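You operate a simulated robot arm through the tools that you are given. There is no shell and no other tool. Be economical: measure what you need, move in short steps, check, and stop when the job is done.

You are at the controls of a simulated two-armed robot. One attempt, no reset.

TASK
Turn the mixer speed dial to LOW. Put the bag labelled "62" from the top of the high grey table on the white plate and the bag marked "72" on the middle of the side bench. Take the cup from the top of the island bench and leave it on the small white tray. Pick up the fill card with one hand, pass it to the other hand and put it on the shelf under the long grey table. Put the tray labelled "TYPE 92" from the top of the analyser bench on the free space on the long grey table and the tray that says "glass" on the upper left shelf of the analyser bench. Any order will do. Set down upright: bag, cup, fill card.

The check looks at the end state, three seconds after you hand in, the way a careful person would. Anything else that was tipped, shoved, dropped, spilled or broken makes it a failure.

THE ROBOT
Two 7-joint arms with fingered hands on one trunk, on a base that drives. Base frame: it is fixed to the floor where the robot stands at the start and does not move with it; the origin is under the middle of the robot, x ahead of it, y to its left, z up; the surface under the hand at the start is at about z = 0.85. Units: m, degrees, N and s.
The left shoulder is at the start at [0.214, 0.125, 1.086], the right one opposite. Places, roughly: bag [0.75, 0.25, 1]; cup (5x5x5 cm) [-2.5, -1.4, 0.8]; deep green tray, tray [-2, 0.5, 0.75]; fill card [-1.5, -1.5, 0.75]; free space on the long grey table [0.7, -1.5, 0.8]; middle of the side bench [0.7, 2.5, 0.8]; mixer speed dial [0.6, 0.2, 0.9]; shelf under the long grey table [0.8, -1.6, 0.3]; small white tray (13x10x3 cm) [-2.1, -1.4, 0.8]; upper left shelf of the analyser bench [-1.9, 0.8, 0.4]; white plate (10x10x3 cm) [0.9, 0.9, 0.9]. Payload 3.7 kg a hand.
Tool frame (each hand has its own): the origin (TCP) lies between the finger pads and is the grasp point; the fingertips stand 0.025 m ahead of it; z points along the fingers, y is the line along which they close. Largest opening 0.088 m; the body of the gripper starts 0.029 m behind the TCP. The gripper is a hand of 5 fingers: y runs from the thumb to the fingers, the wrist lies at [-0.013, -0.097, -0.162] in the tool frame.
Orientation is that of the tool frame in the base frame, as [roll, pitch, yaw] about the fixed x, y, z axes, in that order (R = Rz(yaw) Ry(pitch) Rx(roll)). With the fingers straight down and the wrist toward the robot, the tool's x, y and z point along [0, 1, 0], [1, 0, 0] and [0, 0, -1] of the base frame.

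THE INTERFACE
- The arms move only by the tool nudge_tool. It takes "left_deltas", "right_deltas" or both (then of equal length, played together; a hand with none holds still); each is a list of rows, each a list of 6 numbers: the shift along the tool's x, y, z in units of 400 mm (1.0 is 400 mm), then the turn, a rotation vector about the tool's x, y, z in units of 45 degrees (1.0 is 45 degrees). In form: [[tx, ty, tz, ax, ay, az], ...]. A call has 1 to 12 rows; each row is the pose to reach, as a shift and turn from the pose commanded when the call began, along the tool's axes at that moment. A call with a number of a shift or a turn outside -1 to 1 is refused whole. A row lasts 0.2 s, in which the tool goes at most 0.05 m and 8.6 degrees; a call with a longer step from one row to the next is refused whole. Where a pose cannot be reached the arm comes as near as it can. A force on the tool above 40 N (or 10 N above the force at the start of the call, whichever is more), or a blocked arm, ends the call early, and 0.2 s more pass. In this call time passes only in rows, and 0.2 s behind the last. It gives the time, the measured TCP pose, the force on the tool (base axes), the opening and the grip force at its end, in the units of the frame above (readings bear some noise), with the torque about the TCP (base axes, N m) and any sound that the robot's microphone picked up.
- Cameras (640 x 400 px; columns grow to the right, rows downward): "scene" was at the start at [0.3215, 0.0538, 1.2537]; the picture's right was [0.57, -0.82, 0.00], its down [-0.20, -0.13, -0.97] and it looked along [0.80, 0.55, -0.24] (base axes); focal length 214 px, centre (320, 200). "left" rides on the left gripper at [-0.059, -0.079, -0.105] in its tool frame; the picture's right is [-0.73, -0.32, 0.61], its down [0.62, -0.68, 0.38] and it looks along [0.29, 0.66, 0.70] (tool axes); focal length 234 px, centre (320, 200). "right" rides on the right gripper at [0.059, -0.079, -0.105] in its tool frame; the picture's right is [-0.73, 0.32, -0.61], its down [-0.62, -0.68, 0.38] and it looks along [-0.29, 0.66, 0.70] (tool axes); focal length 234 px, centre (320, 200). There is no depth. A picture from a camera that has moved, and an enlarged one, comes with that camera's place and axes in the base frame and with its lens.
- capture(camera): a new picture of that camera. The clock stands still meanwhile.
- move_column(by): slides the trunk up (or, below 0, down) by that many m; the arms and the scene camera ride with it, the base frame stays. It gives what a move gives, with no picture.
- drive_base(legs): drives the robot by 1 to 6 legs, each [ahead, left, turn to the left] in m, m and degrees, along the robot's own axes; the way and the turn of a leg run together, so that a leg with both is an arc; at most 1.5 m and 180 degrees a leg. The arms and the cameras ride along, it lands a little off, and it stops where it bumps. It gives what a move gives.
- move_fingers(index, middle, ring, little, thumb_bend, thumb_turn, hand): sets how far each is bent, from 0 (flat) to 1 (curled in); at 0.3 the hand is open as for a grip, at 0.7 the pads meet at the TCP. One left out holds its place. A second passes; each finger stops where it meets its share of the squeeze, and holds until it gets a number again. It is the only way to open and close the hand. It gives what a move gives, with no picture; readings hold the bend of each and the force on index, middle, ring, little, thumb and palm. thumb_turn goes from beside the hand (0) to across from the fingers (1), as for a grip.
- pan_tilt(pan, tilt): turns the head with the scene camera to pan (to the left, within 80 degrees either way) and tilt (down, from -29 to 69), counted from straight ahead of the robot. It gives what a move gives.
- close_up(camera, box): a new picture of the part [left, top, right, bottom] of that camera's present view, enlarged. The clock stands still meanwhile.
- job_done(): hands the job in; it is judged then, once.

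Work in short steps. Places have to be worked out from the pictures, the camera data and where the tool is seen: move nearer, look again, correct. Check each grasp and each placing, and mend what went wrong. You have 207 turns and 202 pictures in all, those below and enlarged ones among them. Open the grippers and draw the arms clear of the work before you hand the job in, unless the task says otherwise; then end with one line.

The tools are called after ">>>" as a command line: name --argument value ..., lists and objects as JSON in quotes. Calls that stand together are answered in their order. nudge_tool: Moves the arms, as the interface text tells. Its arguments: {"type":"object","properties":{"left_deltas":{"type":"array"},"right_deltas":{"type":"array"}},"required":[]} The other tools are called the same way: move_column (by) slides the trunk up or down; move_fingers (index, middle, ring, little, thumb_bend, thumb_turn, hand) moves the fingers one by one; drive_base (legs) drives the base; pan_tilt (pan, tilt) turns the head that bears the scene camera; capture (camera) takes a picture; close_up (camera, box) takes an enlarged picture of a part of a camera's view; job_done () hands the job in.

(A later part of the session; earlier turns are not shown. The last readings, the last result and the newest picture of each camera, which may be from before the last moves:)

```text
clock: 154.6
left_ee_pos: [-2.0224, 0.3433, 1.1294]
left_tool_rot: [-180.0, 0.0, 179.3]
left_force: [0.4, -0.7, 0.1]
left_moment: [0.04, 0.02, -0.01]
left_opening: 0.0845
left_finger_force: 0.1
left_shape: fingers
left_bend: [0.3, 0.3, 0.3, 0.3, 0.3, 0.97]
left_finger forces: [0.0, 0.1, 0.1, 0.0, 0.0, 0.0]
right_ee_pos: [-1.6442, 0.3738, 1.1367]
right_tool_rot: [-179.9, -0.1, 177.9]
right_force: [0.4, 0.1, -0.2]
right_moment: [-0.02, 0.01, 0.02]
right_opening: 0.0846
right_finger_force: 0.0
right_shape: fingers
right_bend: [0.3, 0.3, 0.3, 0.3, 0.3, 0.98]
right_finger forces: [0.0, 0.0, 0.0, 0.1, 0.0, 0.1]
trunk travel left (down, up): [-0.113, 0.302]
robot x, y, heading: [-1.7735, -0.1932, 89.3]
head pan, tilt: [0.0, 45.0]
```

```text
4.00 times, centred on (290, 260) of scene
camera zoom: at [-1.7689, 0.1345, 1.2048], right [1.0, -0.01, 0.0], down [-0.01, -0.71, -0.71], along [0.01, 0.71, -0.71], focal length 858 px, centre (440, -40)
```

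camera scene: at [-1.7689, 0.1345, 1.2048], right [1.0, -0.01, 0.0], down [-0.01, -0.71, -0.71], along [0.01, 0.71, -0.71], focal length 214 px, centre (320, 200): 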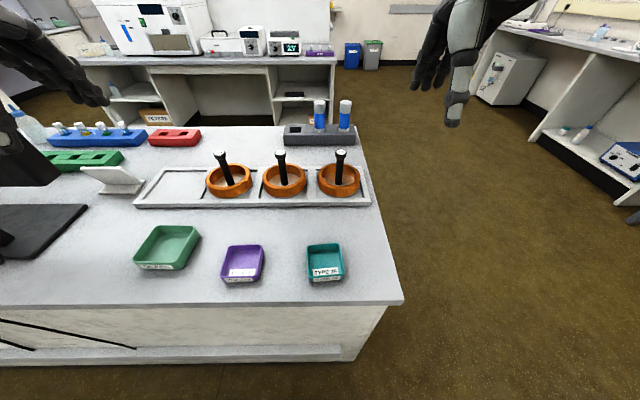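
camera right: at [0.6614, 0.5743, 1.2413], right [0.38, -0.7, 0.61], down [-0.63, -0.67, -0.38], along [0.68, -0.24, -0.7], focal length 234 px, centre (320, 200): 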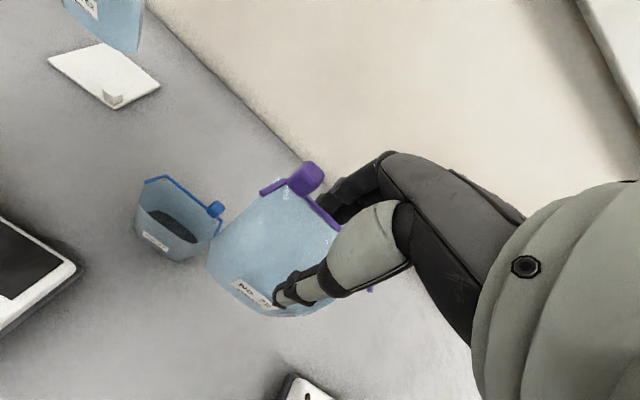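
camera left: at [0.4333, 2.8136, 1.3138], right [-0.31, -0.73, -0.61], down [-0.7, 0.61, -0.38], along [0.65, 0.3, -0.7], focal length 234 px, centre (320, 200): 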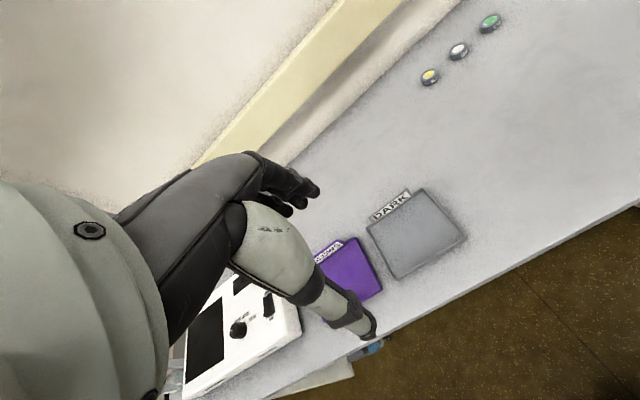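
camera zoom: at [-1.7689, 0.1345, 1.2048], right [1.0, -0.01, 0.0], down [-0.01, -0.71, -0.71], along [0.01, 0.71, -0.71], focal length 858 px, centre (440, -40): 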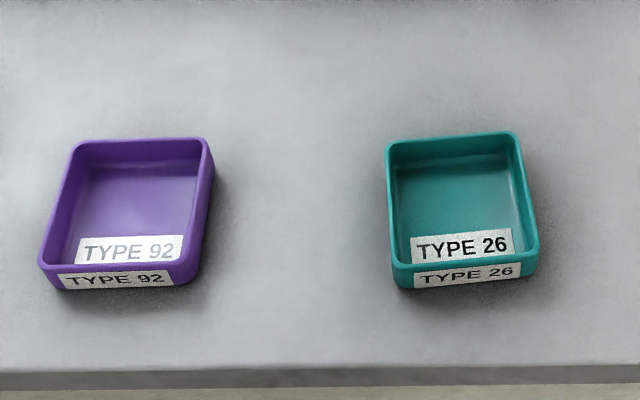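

Purple is TYPE 92 at (−1.935, 0.375), about 7.5 cm wide; green is GLASS, about (−2.125, 0.42), 10 cm. I prepare the left hand (index+middle vs thumb) over the green tray's near wall.

>>> move_fingers --hand "left" --index 0.42 --middle 0.42 --ring 0.0 --little 0.0 --thumb_bend 0.42

>>> nudge_tool --left_deltas '[[0.06, 0.02, 0.09, 0, 0, 0], [0.12, 0.04, 0.18, 0, 0, 0], [0.19, 0.06, 0.27, 0, 0, 0], [0.26, 0.078, 0.36, 0, 0, 0], [0.26, 0.078, 0.46, 0, 0, 0]]'

>>> capture --camera "scene"

>>> capture --camera "left"

```text
clock: 155.6
left_ee_pos: [-2.0198, 0.3432, 1.1294]
left_tool_rot: [180.0, -0.1, 179.3]
left_force: [0.2, 0.8, 0.5]
left_moment: [0.0, -0.02, -0.02]
left_opening: 0.0598
left_finger_force: 0.0
left_shape: fingers
left_bend: [0.42, 0.42, 0.0, 0.0, 0.42, 0.97]
left_finger forces: [0.1, 0.0, 0.0, 0.0, 0.0, 0.1]
right_ee_pos: [-1.643, 0.3713, 1.1363]
right_tool_rot: [-180.0, 0.0, 178.0]
right_force: [0.0, 0.9, 0.5]
right_moment: [0.03, 0.02, 0.0]
right_opening: 0.0842
right_finger_force: 0.1
right_shape: fingers
right_bend: [0.3, 0.3, 0.3, 0.3, 0.3, 0.98]
right_finger forces: [0.0, 0.1, 0.1, 0.1, 0.0, 0.0]
trunk travel left (down, up): [-0.113, 0.302]
robot x, y, heading: [-1.7733, -0.1952, 89.2]
head pan, tilt: [0.0, 45.0]
```

```text
clock: 156.8
left_ee_pos: [-2.1233, 0.3742, 0.9471]
left_tool_rot: [180.0, 0.0, 179.4]
left_force: [-0.2, -0.3, -0.5]
left_moment: [0.04, 0.02, 0.0]
left_opening: 0.0597
left_finger_force: 0.1
left_shape: fingers
left_bend: [0.42, 0.42, 0.0, 0.0, 0.42, 0.97]
left_finger forces: [0.1, 0.1, 0.0, 0.1, 0.1, 0.0]
right_ee_pos: [-1.6436, 0.374, 1.1355]
right_tool_rot: [-179.8, 0.0, 178.0]
right_force: [0.5, 0.0, -0.5]
right_moment: [0.0, -0.02, -0.01]
right_opening: 0.0845
right_finger_force: 0.1
right_shape: fingers
right_bend: [0.3, 0.3, 0.3, 0.3, 0.3, 0.98]
right_finger forces: [0.0, 0.1, 0.0, 0.0, 0.0, 0.0]
trunk travel left (down, up): [-0.113, 0.302]
robot x, y, heading: [-1.7719, -0.1937, 89.3]
head pan, tilt: [0.0, 45.0]
```

```text
124 pictures are left
camera scene: at [-1.7687, 0.1351, 1.2045], right [1.0, -0.01, 0.0], down [-0.01, -0.71, -0.71], along [0.01, 0.71, -0.71], focal length 214 px, centre (320, 200)
```

scene: 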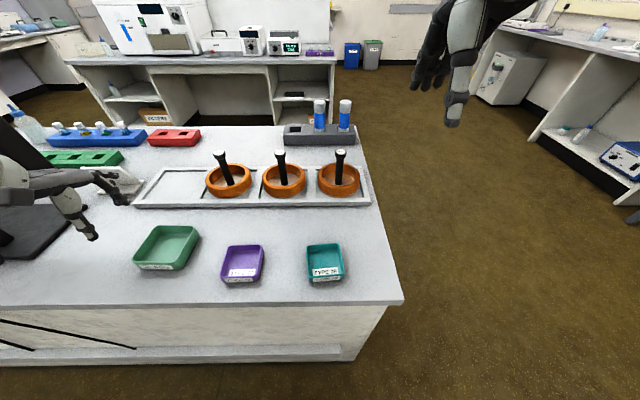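

```text
123 pictures are left
camera left: at [-2.0643, 0.2951, 1.0514], right [0.72, -0.33, -0.61], down [-0.63, -0.67, -0.38], along [-0.28, 0.66, -0.7], focal length 234 px, centre (320, 200)
```

left: 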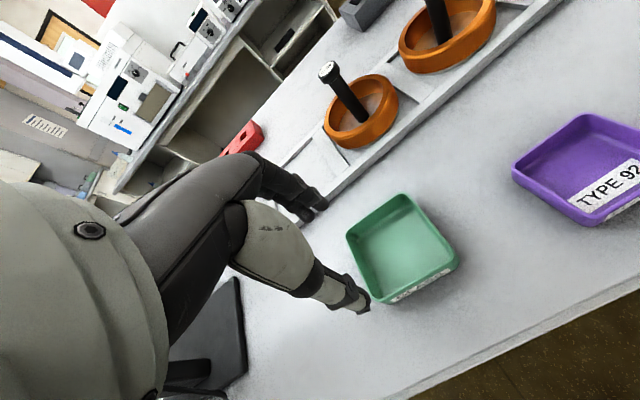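

Combining both cameras, the green tray's rim is at z≈0.795, near wall centred at (−2.11, 0.363). I correct, and go down to z≈0.84.

>>> nudge_tool --left_deltas '[[-0.033, -0.027, 0.0, 0, 0, 0.12], [-0.033, -0.027, 0.09, 0, 0, 0.12], [-0.033, -0.027, 0.18, 0, 0, 0.12], [-0.033, -0.027, 0.26, 0, 0, 0.12]]'

>>> close_up --camera "scene" --box '[60, 190, 220, 290]'

>>> capture --camera "left"

```text
clock: 157.8
left_ee_pos: [-2.1097, 0.3668, 0.8434]
left_tool_rot: [179.9, 0.0, 173.8]
left_force: [-0.2, -0.1, 0.0]
left_moment: [0.0, -0.01, 0.0]
left_opening: 0.0599
left_finger_force: 0.0
left_shape: fingers
left_bend: [0.42, 0.42, 0.0, 0.0, 0.42, 0.97]
left_finger forces: [0.0, 0.1, 0.0, 0.1, 0.0, 0.0]
right_ee_pos: [-1.6438, 0.3734, 1.1359]
right_tool_rot: [-179.9, 0.0, 177.8]
right_force: [0.3, -0.1, -0.3]
right_moment: [0.0, 0.01, -0.02]
right_opening: 0.0844
right_finger_force: 0.0
right_shape: fingers
right_bend: [0.3, 0.3, 0.3, 0.3, 0.3, 0.98]
right_finger forces: [0.0, 0.1, 0.0, 0.0, 0.0, 0.0]
trunk travel left (down, up): [-0.113, 0.302]
robot x, y, heading: [-1.7688, -0.1948, 89.2]
head pan, tilt: [0.0, 45.0]
```

```text
4.00 times, centred on (140, 240) of scene
camera zoom: at [-1.769, 0.1349, 1.2046], right [1.0, -0.01, 0.0], down [-0.01, -0.71, -0.71], along [0.01, 0.71, -0.71], focal length 858 px, centre (1040, 40)
```

zoom: 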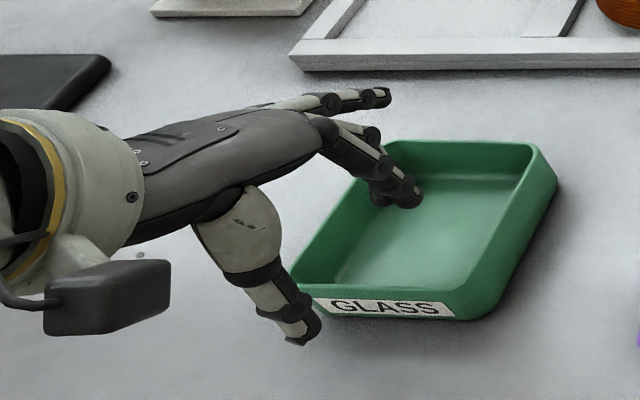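

```text
121 pictures are left
camera left: at [-2.0597, 0.2819, 0.9478], right [0.69, -0.4, -0.61], down [-0.69, -0.61, -0.38], along [-0.22, 0.68, -0.7], focal length 234 px, centre (320, 200)
```

left: 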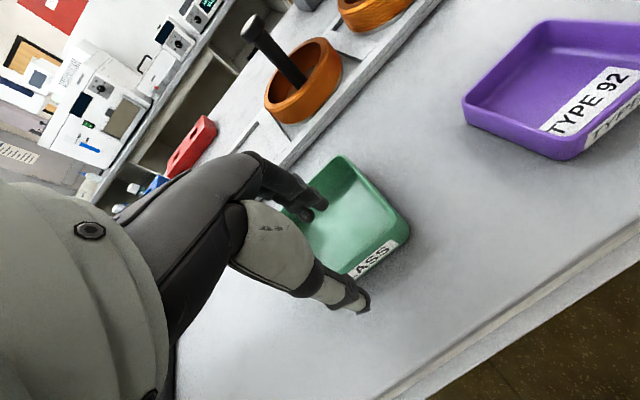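

Aligned with the wall centre. I descend to z≈0.797.

>>> nudge_tool --left_deltas '[[0, 0, 0.04, 0, 0, 0], [0, 0, 0.08, 0, 0, 0], [0, 0, 0.115, 0, 0, 0]]'

>>> close_up --camera "scene" --box '[80, 200, 240, 300]'

```text
clock: 158.6
left_ee_pos: [-2.1097, 0.3641, 0.7962]
left_tool_rot: [179.9, 0.1, 173.8]
left_force: [0.1, -0.1, 0.6]
left_moment: [-0.03, 0.02, 0.0]
left_opening: 0.0596
left_finger_force: 0.1
left_shape: fingers
left_bend: [0.42, 0.42, 0.0, 0.0, 0.42, 0.97]
left_finger forces: [0.0, 0.1, 0.0, 0.0, 0.1, 0.0]
right_ee_pos: [-1.6433, 0.3727, 1.1357]
right_tool_rot: [-179.9, 0.0, 177.9]
right_force: [-0.2, 0.0, 0.3]
right_moment: [0.0, -0.02, -0.01]
right_opening: 0.0846
right_finger_force: 0.0
right_shape: fingers
right_bend: [0.3, 0.3, 0.3, 0.3, 0.3, 0.98]
right_finger forces: [0.0, 0.1, 0.0, 0.0, 0.1, 0.0]
trunk travel left (down, up): [-0.113, 0.302]
robot x, y, heading: [-1.774, -0.194, 89.3]
head pan, tilt: [0.0, 45.0]
```

```text
4.00 times, centred on (160, 250) of scene
camera zoom: at [-1.7689, 0.1348, 1.2047], right [1.0, -0.01, 0.0], down [-0.01, -0.71, -0.71], along [0.01, 0.71, -0.71], focal length 858 px, centre (960, 0)
```

zoom: 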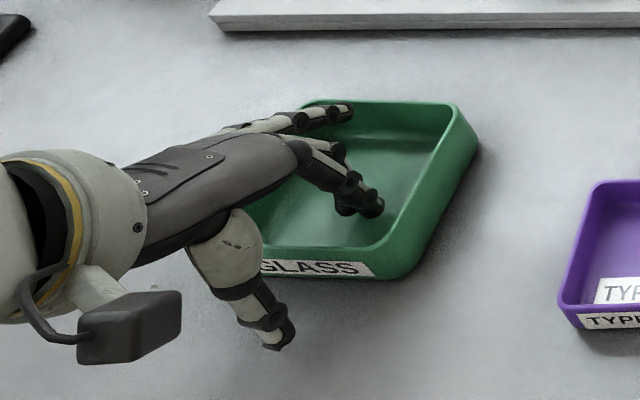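

Fingers are inside and the thumb outside the near wall. I close the pinch.

>>> move_fingers --hand "left" --index 0.72 --middle 0.72 --thumb_bend 0.72

>>> close_up --camera "scene" --box '[80, 200, 240, 300]'

```text
clock: 159.6
left_ee_pos: [-2.1088, 0.3648, 0.7978]
left_tool_rot: [180.0, 0.0, 173.9]
left_force: [-0.1, -0.2, 0.3]
left_moment: [0.01, 0.02, 0.01]
left_opening: 0.0
left_finger_force: 2.1
left_shape: fingers
left_bend: [0.71, 0.71, 0.0, 0.0, 0.7, 0.97]
left_finger forces: [1.7, 0.8, 0.0, 0.0, 2.7, 0.0]
right_ee_pos: [-1.6445, 0.3729, 1.1355]
right_tool_rot: [-179.9, 0.0, 177.8]
right_force: [0.0, -0.5, 0.3]
right_moment: [0.02, 0.01, -0.01]
right_opening: 0.0846
right_finger_force: 0.0
right_shape: fingers
right_bend: [0.3, 0.3, 0.3, 0.3, 0.3, 0.98]
right_finger forces: [0.1, 0.1, 0.1, 0.0, 0.0, 0.0]
trunk travel left (down, up): [-0.113, 0.302]
robot x, y, heading: [-1.7703, -0.1944, 89.3]
head pan, tilt: [0.0, 45.0]
```

```text
4.00 times, centred on (160, 250) of scene
camera zoom: at [-1.7688, 0.1346, 1.2048], right [1.0, -0.01, 0.0], down [-0.01, -0.71, -0.71], along [0.01, 0.71, -0.71], focal length 858 px, centre (960, 0)
```

zoom: 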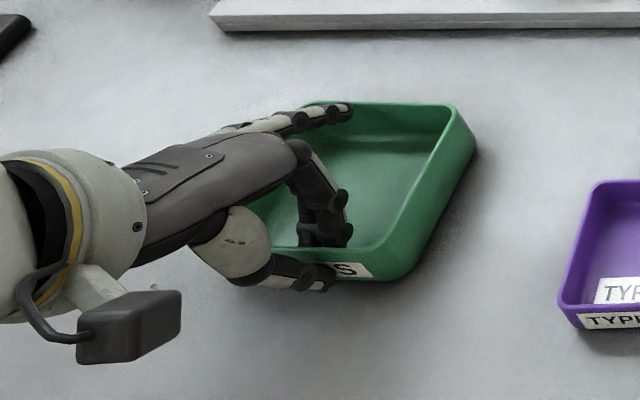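

Contact, but weak force. I squeeze a bit more, then lift 2 cm.

>>> move_fingers --hand "left" --index 0.85 --middle 0.85 --thumb_bend 0.85

>>> nudge_tool --left_deltas '[[0, 0, -0.02, 0, 0, 0], [0, 0, -0.05, 0, 0, 0]]'

>>> close_up --camera "scene" --box '[80, 190, 240, 290]'

```text
clock: 160.6
left_ee_pos: [-2.1089, 0.365, 0.7971]
left_tool_rot: [-180.0, 0.0, 173.9]
left_force: [-0.2, -0.2, -0.6]
left_moment: [0.0, 0.03, 0.0]
left_opening: 0.0
left_finger_force: 11.6
left_shape: fingers
left_bend: [0.75, 0.85, 0.0, 0.0, 0.75, 0.93]
left_finger forces: [11.1, 0.0, 0.0, 0.0, 11.0, 0.0]
right_ee_pos: [-1.6418, 0.3727, 1.137]
right_tool_rot: [-179.9, -0.2, 177.9]
right_force: [-0.5, 0.1, 0.1]
right_moment: [0.01, 0.0, 0.0]
right_opening: 0.0847
right_finger_force: 0.0
right_shape: fingers
right_bend: [0.3, 0.3, 0.3, 0.3, 0.3, 0.98]
right_finger forces: [0.0, 0.1, 0.0, 0.0, 0.0, 0.0]
trunk travel left (down, up): [-0.113, 0.302]
robot x, y, heading: [-1.7734, -0.1927, 89.2]
head pan, tilt: [0.0, 45.0]
```

```text
clock: 161.2
left_ee_pos: [-2.1102, 0.3667, 0.8161]
left_tool_rot: [180.0, -0.1, 173.9]
left_force: [-0.3, 0.0, -0.8]
left_moment: [-0.01, 0.0, -0.01]
left_opening: 0.0001
left_finger_force: 11.0
left_shape: fingers
left_bend: [0.75, 0.85, 0.0, 0.0, 0.76, 0.93]
left_finger forces: [11.0, 0.0, 0.0, 0.0, 10.8, 0.0]
right_ee_pos: [-1.6436, 0.3731, 1.1365]
right_tool_rot: [180.0, 0.0, 177.8]
right_force: [-0.5, -0.2, 0.5]
right_moment: [0.03, 0.01, 0.02]
right_opening: 0.0845
right_finger_force: 0.1
right_shape: fingers
right_bend: [0.3, 0.3, 0.3, 0.3, 0.3, 0.98]
right_finger forces: [0.1, 0.0, 0.0, 0.0, 0.0, 0.0]
trunk travel left (down, up): [-0.113, 0.302]
robot x, y, heading: [-1.7708, -0.1901, 88.9]
head pan, tilt: [0.0, 45.0]
```

```text
4.00 times, centred on (160, 240) of scene
camera zoom: at [-1.7687, 0.1344, 1.2049], right [1.0, -0.01, 0.0], down [-0.01, -0.71, -0.71], along [0.01, 0.71, -0.71], focal length 858 px, centre (960, 40)
```

zoom: 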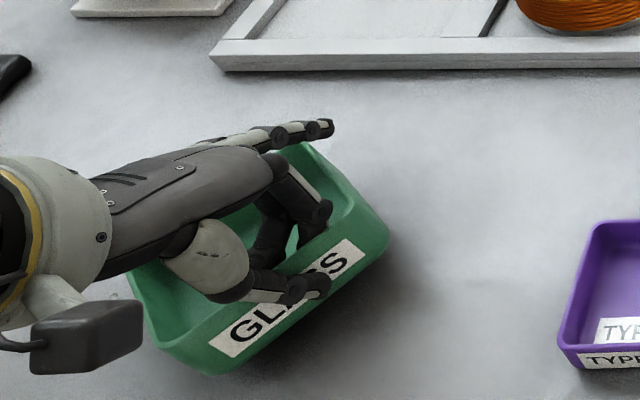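

The tray swivelled in the two-point pinch. I set it back down and open to regrasp with three fingers.

>>> nudge_tool --left_deltas '[[0, 0, 0.025, 0, 0, 0], [0, 0, 0.045, 0, 0, 0]]'

>>> move_fingers --hand "left" --index 0.42 --middle 0.42 --thumb_bend 0.42 --thumb_turn 1.0

>>> nudge_tool --left_deltas '[[0, 0, -0.08, 0, 0, 0], [0, 0, -0.16, 0, 0, 0], [0, 0, -0.25, 0, 0, 0]]'

>>> capture --camera "left"

>>> close_up --camera "scene" --box '[80, 190, 240, 290]'

```text
clock: 161.8
left_ee_pos: [-2.1132, 0.3671, 0.7961]
left_tool_rot: [-180.0, 0.0, 173.9]
left_force: [-0.1, 0.4, -0.4]
left_moment: [-0.01, 0.04, 0.02]
left_opening: 0.0
left_finger_force: 11.5
left_shape: fingers
left_bend: [0.76, 0.85, 0.0, 0.0, 0.76, 0.93]
left_finger forces: [11.2, 0.9, 0.0, 0.1, 11.8, 0.0]
right_ee_pos: [-1.644, 0.3733, 1.1366]
right_tool_rot: [-179.8, 0.1, 177.9]
right_force: [-0.6, -0.3, 0.0]
right_moment: [0.0, -0.03, 0.01]
right_opening: 0.0847
right_finger_force: 0.1
right_shape: fingers
right_bend: [0.3, 0.3, 0.3, 0.3, 0.3, 0.98]
right_finger forces: [0.0, 0.1, 0.0, 0.0, 0.0, 0.1]
trunk travel left (down, up): [-0.113, 0.302]
robot x, y, heading: [-1.7714, -0.1948, 89.3]
head pan, tilt: [0.0, 45.0]
```

```text
clock: 162.8
left_ee_pos: [-2.1122, 0.3646, 0.7966]
left_tool_rot: [180.0, 0.1, 173.9]
left_force: [-0.5, -0.9, -0.2]
left_moment: [-0.03, 0.01, 0.0]
left_opening: 0.0583
left_finger_force: 0.4
left_shape: fingers
left_bend: [0.42, 0.42, 0.0, 0.0, 0.42, 0.99]
left_finger forces: [0.2, 0.0, 0.0, 0.0, 0.0, 0.0]
right_ee_pos: [-1.6432, 0.3721, 1.1346]
right_tool_rot: [-180.0, 0.0, 177.8]
right_force: [0.1, -0.5, 0.0]
right_moment: [0.02, -0.01, 0.04]
right_opening: 0.0844
right_finger_force: 0.1
right_shape: fingers
right_bend: [0.3, 0.3, 0.3, 0.3, 0.3, 0.98]
right_finger forces: [0.0, 0.0, 0.1, 0.0, 0.0, 0.0]
trunk travel left (down, up): [-0.113, 0.302]
robot x, y, heading: [-1.7678, -0.1969, 89.4]
head pan, tilt: [0.0, 45.0]
```

```text
clock: 163.6
left_ee_pos: [-2.1107, 0.3649, 0.8956]
left_tool_rot: [-179.9, 0.0, 173.8]
left_force: [0.0, 0.1, 0.2]
left_moment: [-0.03, -0.04, 0.01]
left_opening: 0.0585
left_finger_force: 0.1
left_shape: fingers
left_bend: [0.42, 0.42, 0.0, 0.0, 0.42, 0.99]
left_finger forces: [0.0, 0.0, 0.0, 0.0, 0.0, 0.0]
right_ee_pos: [-1.6426, 0.3713, 1.1371]
right_tool_rot: [180.0, 0.0, 177.8]
right_force: [0.8, -1.2, 0.1]
right_moment: [0.0, 0.03, 0.03]
right_opening: 0.0845
right_finger_force: 0.0
right_shape: fingers
right_bend: [0.3, 0.3, 0.3, 0.3, 0.3, 0.98]
right_finger forces: [0.1, 0.0, 0.0, 0.1, 0.1, 0.1]
trunk travel left (down, up): [-0.113, 0.302]
robot x, y, heading: [-1.7723, -0.1915, 89.2]
head pan, tilt: [0.0, 45.0]
```

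```text
117 pictures are left
camera left: at [-2.0601, 0.2816, 1.0009], right [0.69, -0.4, -0.61], down [-0.69, -0.61, -0.38], along [-0.22, 0.68, -0.7], focal length 234 px, centre (320, 200)
```

left: 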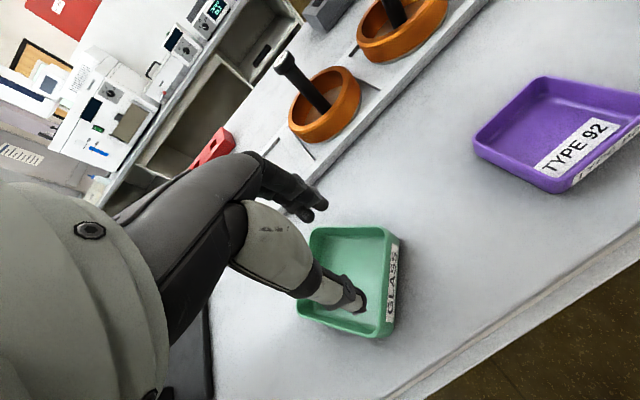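

```text
4.00 times, centred on (160, 240) of scene
camera zoom: at [-1.7683, 0.1338, 1.2051], right [1.0, -0.01, 0.0], down [-0.01, -0.71, -0.71], along [0.01, 0.71, -0.71], focal length 858 px, centre (960, 40)
```

zoom: 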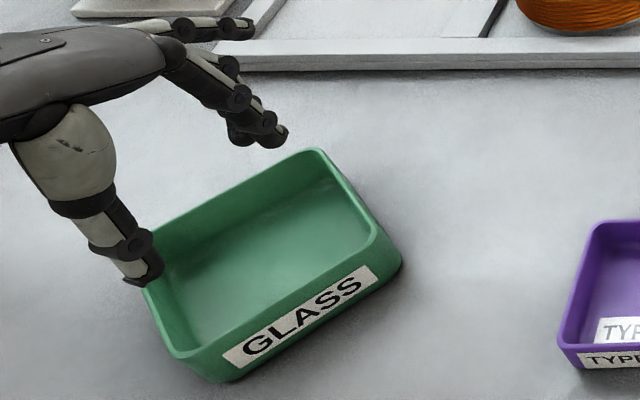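

The tray now sits at 45°, with its label wall centred at (−2.116, 0.36), which suits the arm's natural direction. I turn the hand 45° to face that wall and use index, middle and ring.

>>> move_fingers --hand "left" --ring 0.42

>>> nudge_tool --left_deltas '[[0.0, 0.0, -0.03, 0, 0, -0.17], [0.0, 0.0, -0.03, 0, 0, -0.34], [0.0, 0.0, -0.03, 0, 0, -0.51], [0.011, -0.014, 0, 0, 0, -0.68], [0.011, -0.014, 0, 0, 0, -0.85], [0.011, -0.014, 0, 0, 0, -1.0]]'

>>> close_up --camera "scene" --box '[80, 190, 240, 290]'

>>> capture --camera "left"

```text
clock: 164.6
left_ee_pos: [-2.112, 0.3678, 0.8945]
left_tool_rot: [-180.0, 0.0, 173.9]
left_force: [0.7, 0.4, 1.5]
left_moment: [0.01, 0.0, -0.03]
left_opening: 0.0585
left_finger_force: 0.0
left_shape: fingers
left_bend: [0.42, 0.42, 0.42, 0.0, 0.42, 0.99]
left_finger forces: [0.0, 0.1, 0.1, 0.1, 0.0, 0.0]
right_ee_pos: [-1.6433, 0.3727, 1.137]
right_tool_rot: [-179.8, 0.0, 177.9]
right_force: [0.7, 0.3, -0.3]
right_moment: [-0.01, 0.01, -0.03]
right_opening: 0.0843
right_finger_force: 0.0
right_shape: fingers
right_bend: [0.3, 0.3, 0.3, 0.3, 0.3, 0.98]
right_finger forces: [0.0, 0.1, 0.0, 0.0, 0.1, 0.1]
trunk travel left (down, up): [-0.113, 0.302]
robot x, y, heading: [-1.7734, -0.1927, 89.5]
head pan, tilt: [0.0, 45.0]
```

```text
clock: 166.0
left_ee_pos: [-2.1166, 0.3606, 0.8965]
left_tool_rot: [-180.0, 0.1, -141.0]
left_force: [-0.4, -0.3, -0.2]
left_moment: [0.02, 0.01, 0.0]
left_opening: 0.0584
left_finger_force: 0.1
left_shape: fingers
left_bend: [0.42, 0.42, 0.42, 0.0, 0.42, 0.99]
left_finger forces: [0.1, 0.0, 0.1, 0.1, 0.1, 0.0]
right_ee_pos: [-1.6429, 0.3735, 1.1365]
right_tool_rot: [-179.9, 0.0, 177.8]
right_force: [0.5, -0.1, -0.1]
right_moment: [0.04, -0.02, 0.0]
right_opening: 0.0846
right_finger_force: 0.0
right_shape: fingers
right_bend: [0.3, 0.3, 0.3, 0.3, 0.3, 0.98]
right_finger forces: [0.1, 0.0, 0.1, 0.0, 0.0, 0.0]
trunk travel left (down, up): [-0.113, 0.302]
robot x, y, heading: [-1.7702, -0.19, 89.6]
head pan, tilt: [0.0, 45.0]
```

```text
4.00 times, centred on (160, 240) of scene
camera zoom: at [-1.7688, 0.1349, 1.2047], right [1.0, -0.01, 0.0], down [-0.01, -0.71, -0.71], along [0.01, 0.71, -0.71], focal length 858 px, centre (960, 40)
```

zoom: 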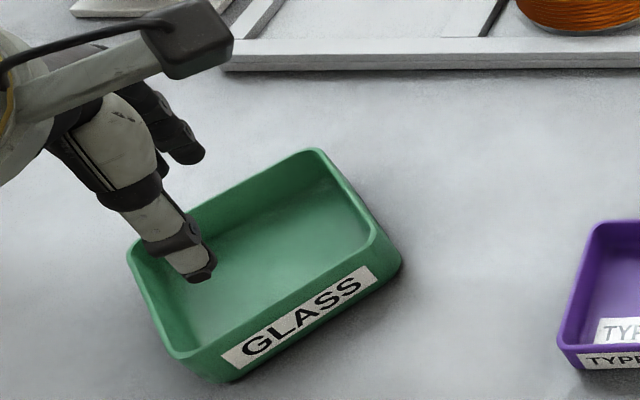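

```text
114 pictures are left
camera left: at [-2.0205, 0.3363, 1.001], right [0.77, 0.21, -0.61], down [-0.06, -0.92, -0.38], along [-0.64, 0.33, -0.7], focal length 234 px, centre (320, 200)
```

left: 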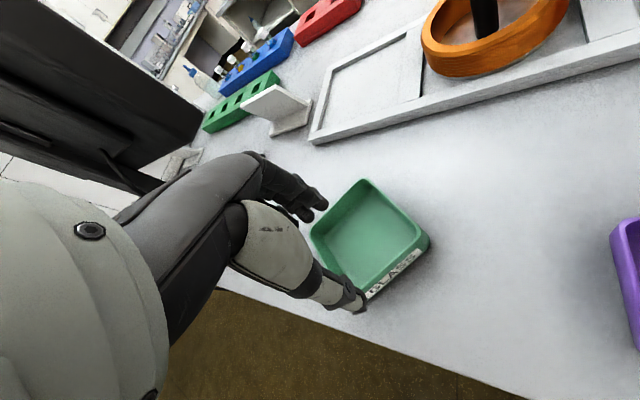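

The hand is lined up with the label wall. I descend to z≈0.797.

>>> nudge_tool --left_deltas '[[0, 0, 0.09, 0, 0, -0.08], [0, 0, 0.17, 0, 0, -0.08], [0, 0, 0.245, 0, 0, -0.08]]'

>>> close_up --camera "scene" --box '[80, 190, 240, 290]'

>>> capture --camera "left"

```text
clock: 166.8
left_ee_pos: [-2.1173, 0.3582, 0.7994]
left_tool_rot: [-180.0, -0.1, -137.4]
left_force: [1.1, 0.1, -0.1]
left_moment: [0.0, 0.02, 0.01]
left_opening: 0.0587
left_finger_force: 0.0
left_shape: fingers
left_bend: [0.42, 0.42, 0.42, 0.0, 0.42, 0.99]
left_finger forces: [0.0, 0.0, 0.1, 0.0, 0.0, 0.1]
right_ee_pos: [-1.643, 0.3733, 1.1362]
right_tool_rot: [-179.8, 0.0, 177.8]
right_force: [1.0, -0.8, 0.8]
right_moment: [-0.02, -0.04, -0.01]
right_opening: 0.0846
right_finger_force: 0.0
right_shape: fingers
right_bend: [0.3, 0.3, 0.3, 0.3, 0.3, 0.98]
right_finger forces: [0.0, 0.0, 0.0, 0.1, 0.0, 0.1]
trunk travel left (down, up): [-0.113, 0.302]
robot x, y, heading: [-1.7701, -0.1948, 89.1]
head pan, tilt: [0.0, 45.0]
```

```text
4.00 times, centred on (160, 240) of scene
camera zoom: at [-1.7689, 0.1348, 1.2047], right [1.0, -0.01, 0.0], down [-0.01, -0.71, -0.71], along [0.01, 0.71, -0.71], focal length 858 px, centre (960, 40)
```

zoom: 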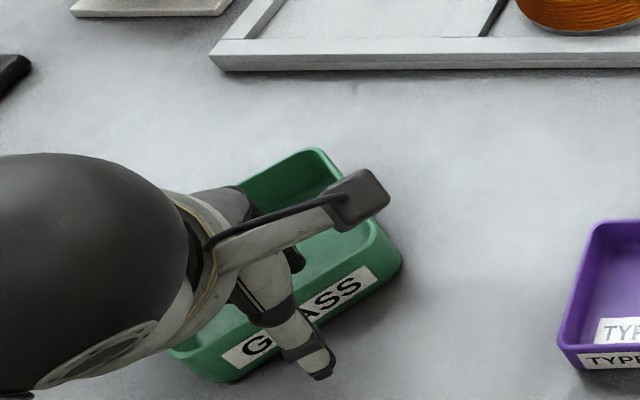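

```text
112 pictures are left
camera left: at [-2.0194, 0.3407, 0.9038], right [0.75, 0.25, -0.61], down [0.0, -0.92, -0.38], along [-0.66, 0.29, -0.7], focal length 234 px, centre (320, 200)
```

left: 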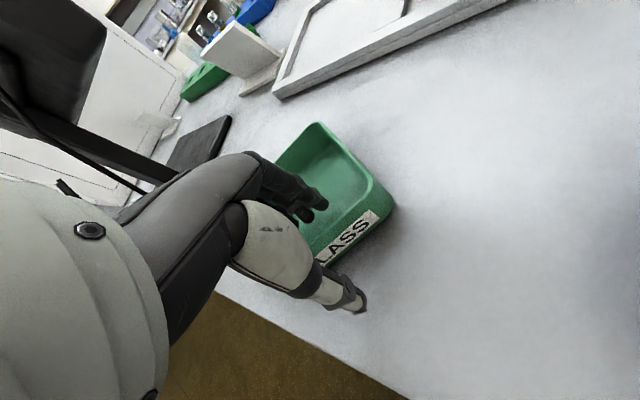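

Straddling the wall well. I close three fingers and the thumb moderately.

>>> move_fingers --hand "left" --index 0.73 --middle 0.73 --ring 0.73 --thumb_bend 0.76

>>> close_up --camera "scene" --box '[80, 190, 240, 290]'

```text
clock: 167.8
left_ee_pos: [-2.1177, 0.3594, 0.801]
left_tool_rot: [179.9, 0.1, -137.5]
left_force: [-1.0, -0.6, -0.1]
left_moment: [0.02, 0.01, -0.02]
left_opening: 0.0
left_finger_force: 5.9
left_shape: fingers
left_bend: [0.72, 0.72, 0.73, 0.0, 0.71, 1.0]
left_finger forces: [3.8, 1.7, 0.7, 0.0, 6.4, 0.1]
right_ee_pos: [-1.6429, 0.3722, 1.1364]
right_tool_rot: [-179.9, 0.0, 177.9]
right_force: [0.3, 0.5, -0.3]
right_moment: [0.01, 0.01, 0.0]
right_opening: 0.0846
right_finger_force: 0.1
right_shape: fingers
right_bend: [0.3, 0.3, 0.3, 0.3, 0.3, 0.98]
right_finger forces: [0.0, 0.0, 0.0, 0.0, 0.0, 0.0]
trunk travel left (down, up): [-0.113, 0.302]
robot x, y, heading: [-1.7707, -0.1934, 89.3]
head pan, tilt: [0.0, 45.0]
```

```text
4.00 times, centred on (160, 240) of scene
camera zoom: at [-1.7688, 0.1346, 1.2048], right [1.0, -0.01, 0.0], down [-0.01, -0.71, -0.71], along [0.01, 0.71, -0.71], focal length 858 px, centre (960, 40)
```

zoom: 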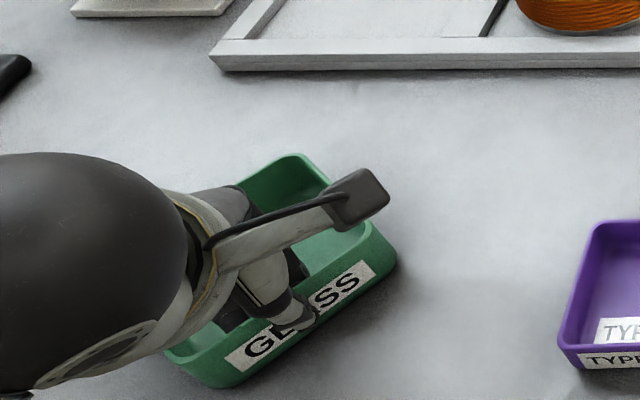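

A balanced pinch of 6 N. I lift 5 cm.

>>> nudge_tool --left_deltas '[[0, 0, -0.02, 0, 0, 0], [0, 0, -0.05, 0, 0, 0], [0, 0, -0.09, 0, 0, 0], [0, 0, -0.13, 0, 0, 0]]'

>>> close_up --camera "scene" --box '[60, 170, 220, 270]'

>>> capture --camera "left"

```text
clock: 168.8
left_ee_pos: [-2.1161, 0.3596, 0.8527]
left_tool_rot: [-180.0, -0.1, -137.5]
left_force: [-0.2, 0.2, -0.4]
left_moment: [-0.04, -0.04, 0.01]
left_opening: 0.0004
left_finger_force: 8.4
left_shape: fingers
left_bend: [0.72, 0.72, 0.73, 0.0, 0.72, 1.0]
left_finger forces: [5.2, 2.3, 1.0, 0.0, 8.1, 0.0]
right_ee_pos: [-1.6424, 0.3724, 1.1361]
right_tool_rot: [-179.9, -0.1, 177.9]
right_force: [0.3, -0.1, 0.2]
right_moment: [0.0, -0.03, 0.02]
right_opening: 0.0843
right_finger_force: 0.1
right_shape: fingers
right_bend: [0.3, 0.3, 0.3, 0.3, 0.3, 0.98]
right_finger forces: [0.0, 0.0, 0.0, 0.0, 0.0, 0.0]
trunk travel left (down, up): [-0.113, 0.302]
robot x, y, heading: [-1.7725, -0.1947, 89.2]
head pan, tilt: [0.0, 45.0]
```

```text
4.00 times, centred on (140, 220) of scene
camera zoom: at [-1.7688, 0.1345, 1.2048], right [1.0, -0.01, 0.0], down [-0.01, -0.71, -0.71], along [0.01, 0.71, -0.71], focal length 858 px, centre (1040, 120)
```

zoom: 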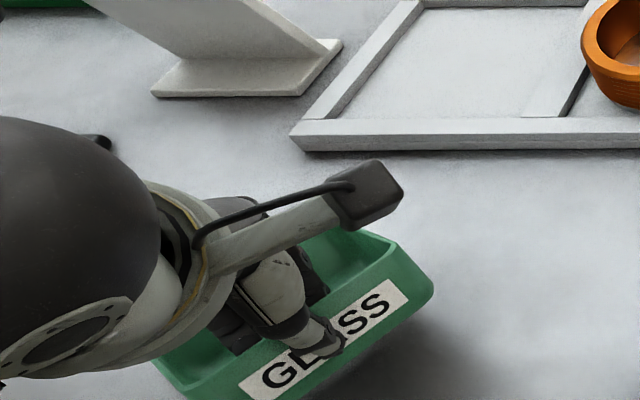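

```text
109 pictures are left
camera left: at [-2.019, 0.3411, 0.9565], right [0.75, 0.25, -0.61], down [0.0, -0.92, -0.38], along [-0.66, 0.29, -0.7], focal length 234 px, centre (320, 200)
```

left: 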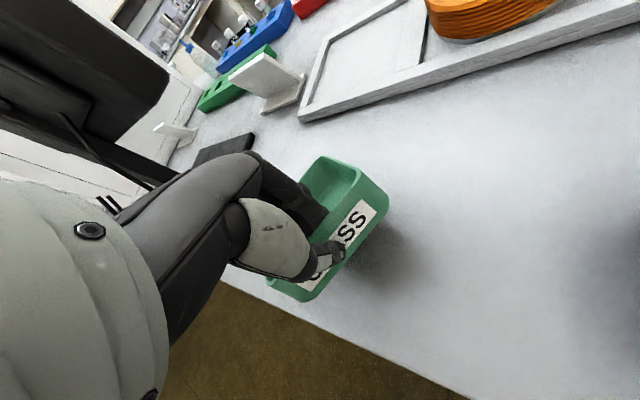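

The tray is held securely. I raise the left hand and move it aside, set the right fingers, and bring the right hand toward the purple tray.

>>> nudge_tool --left_deltas '[[0, 0, -0.09, 0, 0, 0], [0, 0, -0.18, 0, 0, 0], [0.04, -0.01, -0.27, 0, 0, 0], [0.1, -0.02, -0.35, 0, 0, 0], [0.16, -0.04, -0.43, 0, 0, 0], [0.22, -0.055, -0.5, 0, 0, 0], [0.29, -0.07, -0.575, 0, 0, 0], [0.35, -0.085, -0.575, 0, 0, 0]]'

>>> move_fingers --hand "right" --index 0.42 --middle 0.42 --ring 0.0 --little 0.0 --thumb_bend 0.42

>>> nudge_tool --right_deltas '[[0.09, -0.015, 0.05, 0, 0, -0.01], [0.18, -0.03, 0.1, 0, 0, -0.02], [0.27, -0.045, 0.15, 0, 0, -0.03], [0.36, -0.06, 0.2, 0, 0, -0.04], [0.45, -0.08, 0.27, 0, 0, -0.047], [0.54, -0.1, 0.34, 0, 0, -0.047], [0.63, -0.115, 0.41, 0, 0, -0.047], [0.731, -0.127, 0.47, 0, 0, -0.047], [0.731, -0.127, 0.56, 0, 0, -0.047]]'

>>> capture --camera "scene"

>>> capture --camera "right"

```text
clock: 170.6
left_ee_pos: [-2.2001, 0.2415, 1.0823]
left_tool_rot: [179.9, 0.0, -137.7]
left_force: [0.1, 0.0, -2.0]
left_moment: [-0.02, -0.02, -0.03]
left_opening: 0.0
left_finger_force: 7.0
left_shape: fingers
left_bend: [0.72, 0.72, 0.73, 0.0, 0.72, 1.0]
left_finger forces: [4.3, 2.0, 0.7, 0.1, 6.6, 0.0]
right_ee_pos: [-1.6426, 0.3732, 1.136]
right_tool_rot: [180.0, 0.0, 177.8]
right_force: [-0.9, -0.6, 0.3]
right_moment: [-0.04, -0.01, 0.03]
right_opening: 0.0846
right_finger_force: 0.0
right_shape: fingers
right_bend: [0.3, 0.3, 0.3, 0.3, 0.3, 0.98]
right_finger forces: [0.0, 0.1, 0.0, 0.1, 0.1, 0.0]
trunk travel left (down, up): [-0.113, 0.302]
robot x, y, heading: [-1.7727, -0.1979, 89.3]
head pan, tilt: [0.0, 45.0]
```

```text
clock: 171.6
left_ee_pos: [-2.1994, 0.2421, 1.0812]
left_tool_rot: [179.9, 0.0, -137.5]
left_force: [-0.1, -0.1, -0.4]
left_moment: [-0.04, -0.04, 0.0]
left_opening: 0.0
left_finger_force: 7.0
left_shape: fingers
left_bend: [0.72, 0.72, 0.73, 0.0, 0.72, 1.0]
left_finger forces: [4.7, 2.0, 0.8, 0.0, 7.0, 0.0]
right_ee_pos: [-1.6443, 0.3719, 1.1355]
right_tool_rot: [-179.8, 0.0, 177.9]
right_force: [1.3, 0.1, -0.1]
right_moment: [-0.01, 0.0, -0.04]
right_opening: 0.0594
right_finger_force: 0.0
right_shape: fingers
right_bend: [0.42, 0.42, 0.0, 0.0, 0.42, 0.99]
right_finger forces: [0.1, 0.1, 0.1, 0.0, 0.0, 0.1]
trunk travel left (down, up): [-0.113, 0.302]
robot x, y, heading: [-1.7708, -0.1901, 89.2]
head pan, tilt: [0.0, 45.0]
```

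```text
clock: 173.6
left_ee_pos: [-2.1992, 0.2436, 1.0829]
left_tool_rot: [-180.0, 0.1, -137.6]
left_force: [0.5, 0.7, -1.9]
left_moment: [-0.05, -0.04, -0.01]
left_opening: 0.0
left_finger_force: 6.9
left_shape: fingers
left_bend: [0.72, 0.72, 0.73, 0.0, 0.72, 1.0]
left_finger forces: [4.7, 1.9, 0.9, 0.1, 7.0, 0.0]
right_ee_pos: [-1.9386, 0.3324, 0.9127]
right_tool_rot: [-179.9, -0.1, -180.0]
right_force: [-0.9, -0.8, -0.5]
right_moment: [-0.01, -0.03, 0.03]
right_opening: 0.0596
right_finger_force: 0.2
right_shape: fingers
right_bend: [0.42, 0.42, 0.0, 0.0, 0.42, 0.99]
right_finger forces: [0.1, 0.0, 0.0, 0.1, 0.0, 0.0]
trunk travel left (down, up): [-0.113, 0.302]
robot x, y, heading: [-1.7703, -0.1947, 89.3]
head pan, tilt: [0.0, 45.0]
```

```text
108 pictures are left
camera scene: at [-1.7685, 0.1352, 1.2045], right [1.0, -0.01, 0.0], down [-0.01, -0.71, -0.71], along [0.01, 0.71, -0.71], focal length 214 px, centre (320, 200)
```

scene: 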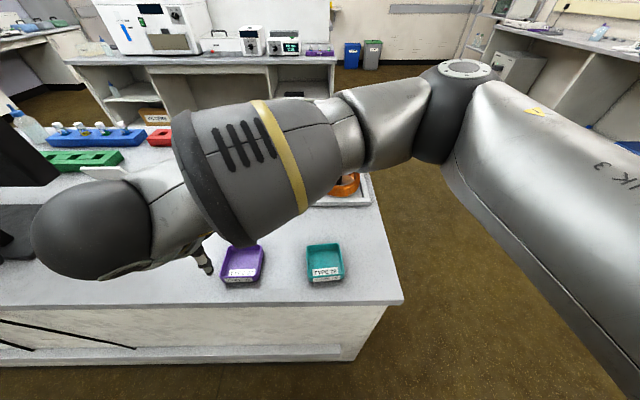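

```text
107 pictures are left
camera right: at [-1.9958, 0.2533, 1.0182], right [0.73, 0.32, 0.61], down [0.62, -0.68, -0.38], along [0.29, 0.66, -0.7], focal length 234 px, centre (320, 200)
```

right: 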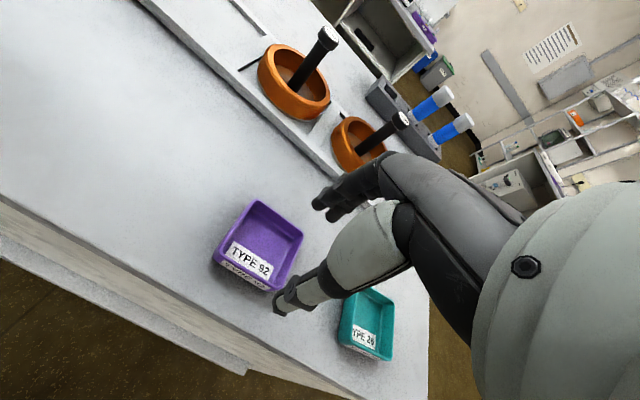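

The near wall of the purple tray is centred at (−1.935, 0.333) and I am right above it. I descend.

>>> nudge_tool --right_deltas '[[0, 0, 0.08, 0, 0, 0], [0, 0, 0.16, 0, 0, 0], [0, 0, 0.23, 0, 0, 0], [0, 0, 0.287, 0, 0, 0]]'

>>> capture --camera "right"

>>> close_up --camera "scene" --box '[160, 210, 320, 310]'

```text
clock: 174.6
left_ee_pos: [-2.1997, 0.242, 1.0817]
left_tool_rot: [180.0, 0.0, -137.5]
left_force: [0.8, 0.5, -0.6]
left_moment: [-0.03, -0.03, 0.02]
left_opening: 0.0
left_finger_force: 7.3
left_shape: fingers
left_bend: [0.72, 0.72, 0.73, 0.0, 0.72, 1.0]
left_finger forces: [4.8, 2.0, 0.8, 0.0, 7.2, 0.1]
right_ee_pos: [-1.9402, 0.3326, 0.7981]
right_tool_rot: [-179.9, 0.0, -179.9]
right_force: [-0.2, 0.7, 0.1]
right_moment: [0.02, -0.02, -0.02]
right_opening: 0.0596
right_finger_force: 0.0
right_shape: fingers
right_bend: [0.42, 0.42, 0.0, 0.0, 0.42, 0.99]
right_finger forces: [0.0, 0.0, 0.0, 0.0, 0.0, 0.1]
trunk travel left (down, up): [-0.113, 0.302]
robot x, y, heading: [-1.7721, -0.1907, 89.2]
head pan, tilt: [0.0, 45.0]
```

```text
106 pictures are left
camera right: at [-1.998, 0.2527, 0.9044], right [0.73, 0.32, 0.61], down [0.62, -0.68, -0.38], along [0.29, 0.66, -0.7], focal length 234 px, centre (320, 200)
```

right: 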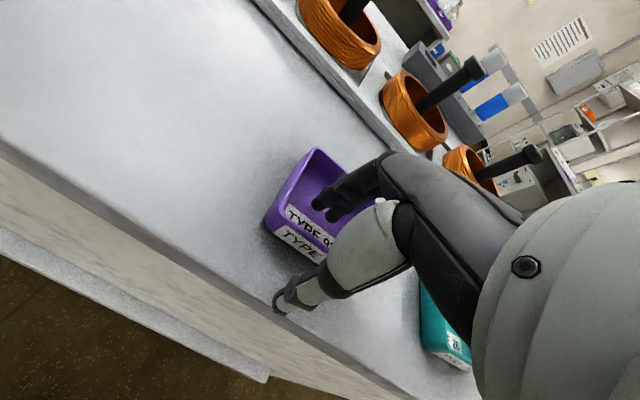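

```text
4.00 times, centred on (240, 260) of scene
camera zoom: at [-1.7689, 0.1348, 1.2047], right [1.0, -0.01, 0.0], down [-0.01, -0.71, -0.71], along [0.01, 0.71, -0.71], focal length 858 px, centre (640, -40)
```

zoom: 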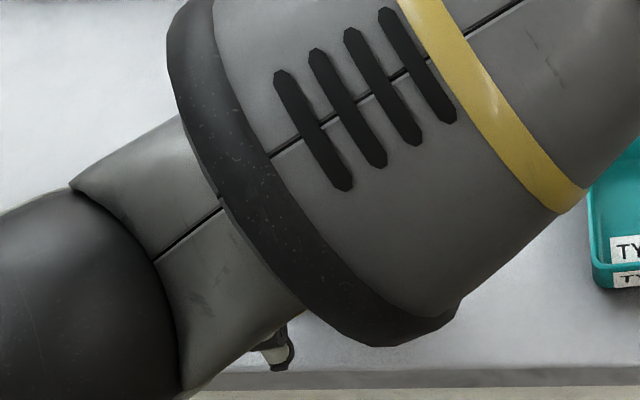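

Fingers are inside the purple tray, thumb outside. I close moderately.

>>> move_fingers --hand "right" --index 0.73 --middle 0.73 --thumb_bend 0.76

>>> nudge_tool --right_deltas '[[0, 0, -0.02, 0, 0, 0], [0, 0, -0.05, 0, 0, 0], [0, 0, -0.1, 0, 0, 0]]'

>>> capture --camera "right"

```text
clock: 175.6
left_ee_pos: [-2.1997, 0.2421, 1.0818]
left_tool_rot: [179.9, 0.0, -137.5]
left_force: [-0.1, -0.3, -1.0]
left_moment: [-0.03, -0.03, 0.01]
left_opening: 0.0001
left_finger_force: 7.7
left_shape: fingers
left_bend: [0.72, 0.72, 0.73, 0.0, 0.72, 1.0]
left_finger forces: [4.7, 2.1, 0.8, 0.0, 7.1, 0.1]
right_ee_pos: [-1.94, 0.3324, 0.8]
right_tool_rot: [-180.0, 0.0, -179.9]
right_force: [-0.1, 0.2, -0.5]
right_moment: [-0.04, -0.03, -0.02]
right_opening: 0.0001
right_finger_force: 6.4
right_shape: fingers
right_bend: [0.72, 0.72, 0.0, 0.0, 0.71, 1.0]
right_finger forces: [3.6, 2.6, 0.0, 0.0, 6.1, 0.0]
trunk travel left (down, up): [-0.113, 0.302]
robot x, y, heading: [-1.7694, -0.1945, 89.5]
head pan, tilt: [0.0, 45.0]
```

```text
clock: 176.4
left_ee_pos: [-2.1999, 0.2404, 1.082]
left_tool_rot: [180.0, 0.0, -137.5]
left_force: [-0.1, 0.1, -0.7]
left_moment: [-0.04, -0.05, 0.02]
left_opening: 0.0
left_finger_force: 7.7
left_shape: fingers
left_bend: [0.72, 0.72, 0.73, 0.0, 0.72, 1.0]
left_finger forces: [4.7, 2.1, 0.8, 0.0, 7.1, 0.0]
right_ee_pos: [-1.9382, 0.3328, 0.839]
right_tool_rot: [-180.0, 0.0, -179.8]
right_force: [0.9, 0.0, -1.5]
right_moment: [-0.07, 0.0, -0.01]
right_opening: 0.0
right_finger_force: 7.0
right_shape: fingers
right_bend: [0.72, 0.72, 0.0, 0.0, 0.72, 1.0]
right_finger forces: [4.4, 2.9, 0.1, 0.1, 7.1, 0.0]
trunk travel left (down, up): [-0.113, 0.302]
robot x, y, heading: [-1.7696, -0.1918, 89.4]
head pan, tilt: [0.0, 45.0]
```

```text
104 pictures are left
camera right: at [-1.9961, 0.2535, 0.9441], right [0.73, 0.32, 0.61], down [0.62, -0.68, -0.38], along [0.29, 0.66, -0.7], focal length 234 px, centre (320, 200)
```

right: 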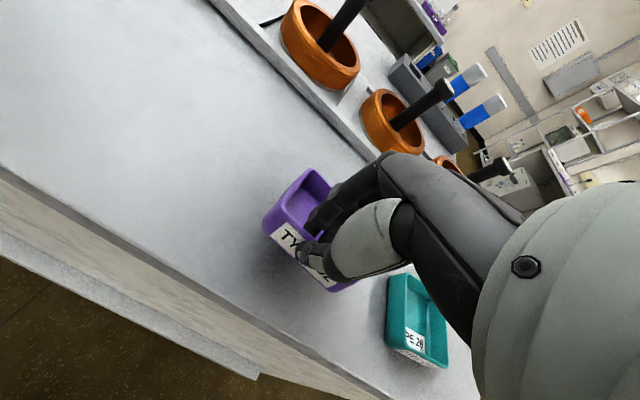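

Both trays are held. I raise the right hand and shift it to its own side.

>>> nudge_tool --right_deltas '[[0, 0, -0.09, 0, 0, 0], [0, 0, -0.18, 0, 0, 0], [0, 0, -0.28, 0, 0, 0], [0, -0.02, -0.38, 0, 0, 0], [-0.06, -0.06, -0.46, 0, 0, 0], [-0.14, -0.1, -0.54, 0, 0, 0], [-0.22, -0.13, -0.62, 0, 0, 0], [-0.31, -0.15, -0.65, 0, 0, 0], [-0.4, -0.16, -0.65, 0, 0, 0], [-0.5, -0.16, -0.65, 0, 0, 0], [-0.6, -0.16, -0.65, 0, 0, 0]]'

>>> drive_base --legs '[[0, -1.25, 0.6], [0.95, 0, 0], [0.95, 0, 0]]'

>>> pan_tilt --pan 0 --tilt 30

>>> capture --camera "scene"

```text
clock: 178.8
left_ee_pos: [-2.1981, 0.2418, 1.0818]
left_tool_rot: [179.9, 0.0, -137.6]
left_force: [0.5, 0.9, -1.0]
left_moment: [0.0, -0.03, 0.03]
left_opening: 0.0001
left_finger_force: 7.1
left_shape: fingers
left_bend: [0.72, 0.72, 0.73, 0.0, 0.72, 1.0]
left_finger forces: [4.6, 2.0, 0.8, 0.1, 7.1, 0.1]
right_ee_pos: [-1.7001, 0.2677, 1.0994]
right_tool_rot: [-179.9, -0.1, 179.8]
right_force: [-0.8, -0.5, -1.4]
right_moment: [-0.01, 0.0, -0.01]
right_opening: 0.0
right_finger_force: 7.1
right_shape: fingers
right_bend: [0.72, 0.72, 0.0, 0.0, 0.72, 1.0]
right_finger forces: [4.4, 2.8, 0.0, 0.0, 6.9, 0.0]
trunk travel left (down, up): [-0.113, 0.302]
robot x, y, heading: [-1.7734, -0.1904, 89.6]
head pan, tilt: [0.0, 45.0]
```

```text
clock: 199.4
left_ee_pos: [-0.953, 2.1607, 1.0817]
left_tool_rot: [179.9, 0.0, -136.4]
left_force: [0.3, 0.6, -1.5]
left_moment: [0.01, -0.05, -0.02]
left_opening: 0.0
left_finger_force: 6.8
left_shape: fingers
left_bend: [0.72, 0.72, 0.73, 0.0, 0.72, 1.0]
left_finger forces: [4.7, 2.1, 0.8, 0.0, 7.1, 0.0]
right_ee_pos: [-0.4555, 2.1974, 1.0982]
right_tool_rot: [-179.7, -0.2, -179.1]
right_force: [-0.3, -0.2, -0.9]
right_moment: [-0.04, 0.0, -0.02]
right_opening: 0.0
right_finger_force: 6.5
right_shape: fingers
right_bend: [0.72, 0.72, 0.0, 0.0, 0.72, 1.0]
right_finger forces: [4.3, 2.8, 0.1, 0.0, 6.8, 0.0]
trunk travel left (down, up): [-0.113, 0.302]
robot x, y, heading: [-0.5161, 1.7367, 90.5]
head pan, tilt: [0.0, 45.0]
```

```text
clock: 200.1
left_ee_pos: [-0.954, 2.16, 1.0815]
left_tool_rot: [-180.0, 0.0, -136.4]
left_force: [0.3, -0.2, 0.3]
left_moment: [0.02, -0.07, -0.01]
left_opening: 0.0
left_finger_force: 7.6
left_shape: fingers
left_bend: [0.72, 0.72, 0.73, 0.0, 0.72, 1.0]
left_finger forces: [4.7, 2.0, 0.8, 0.2, 7.1, 0.1]
right_ee_pos: [-0.4546, 2.1997, 1.101]
right_tool_rot: [-179.5, -0.6, -179.5]
right_force: [-0.2, 0.6, -0.9]
right_moment: [-0.03, 0.01, 0.01]
right_opening: 0.0
right_finger_force: 7.2
right_shape: fingers
right_bend: [0.72, 0.72, 0.0, 0.0, 0.72, 1.0]
right_finger forces: [4.3, 2.8, 0.0, 0.0, 6.8, 0.1]
trunk travel left (down, up): [-0.113, 0.302]
robot x, y, heading: [-0.5173, 1.7303, 90.5]
head pan, tilt: [0.0, 30.0]
```

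```text
103 pictures are left
camera scene: at [-0.5165, 2.0603, 1.2022], right [1.0, -0.03, 0.0], down [-0.02, -0.73, -0.68], along [0.02, 0.68, -0.73], focal length 214 px, centre (320, 200)
```

scene: 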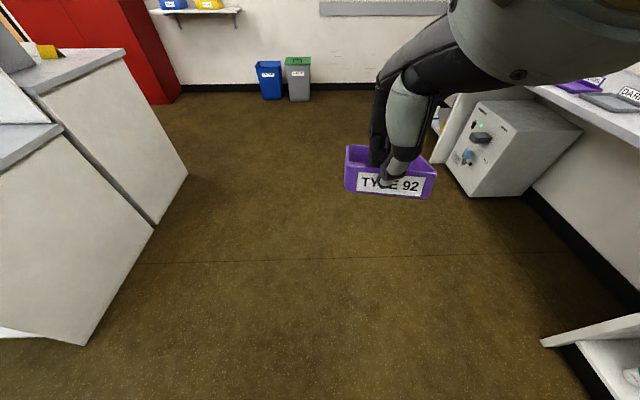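

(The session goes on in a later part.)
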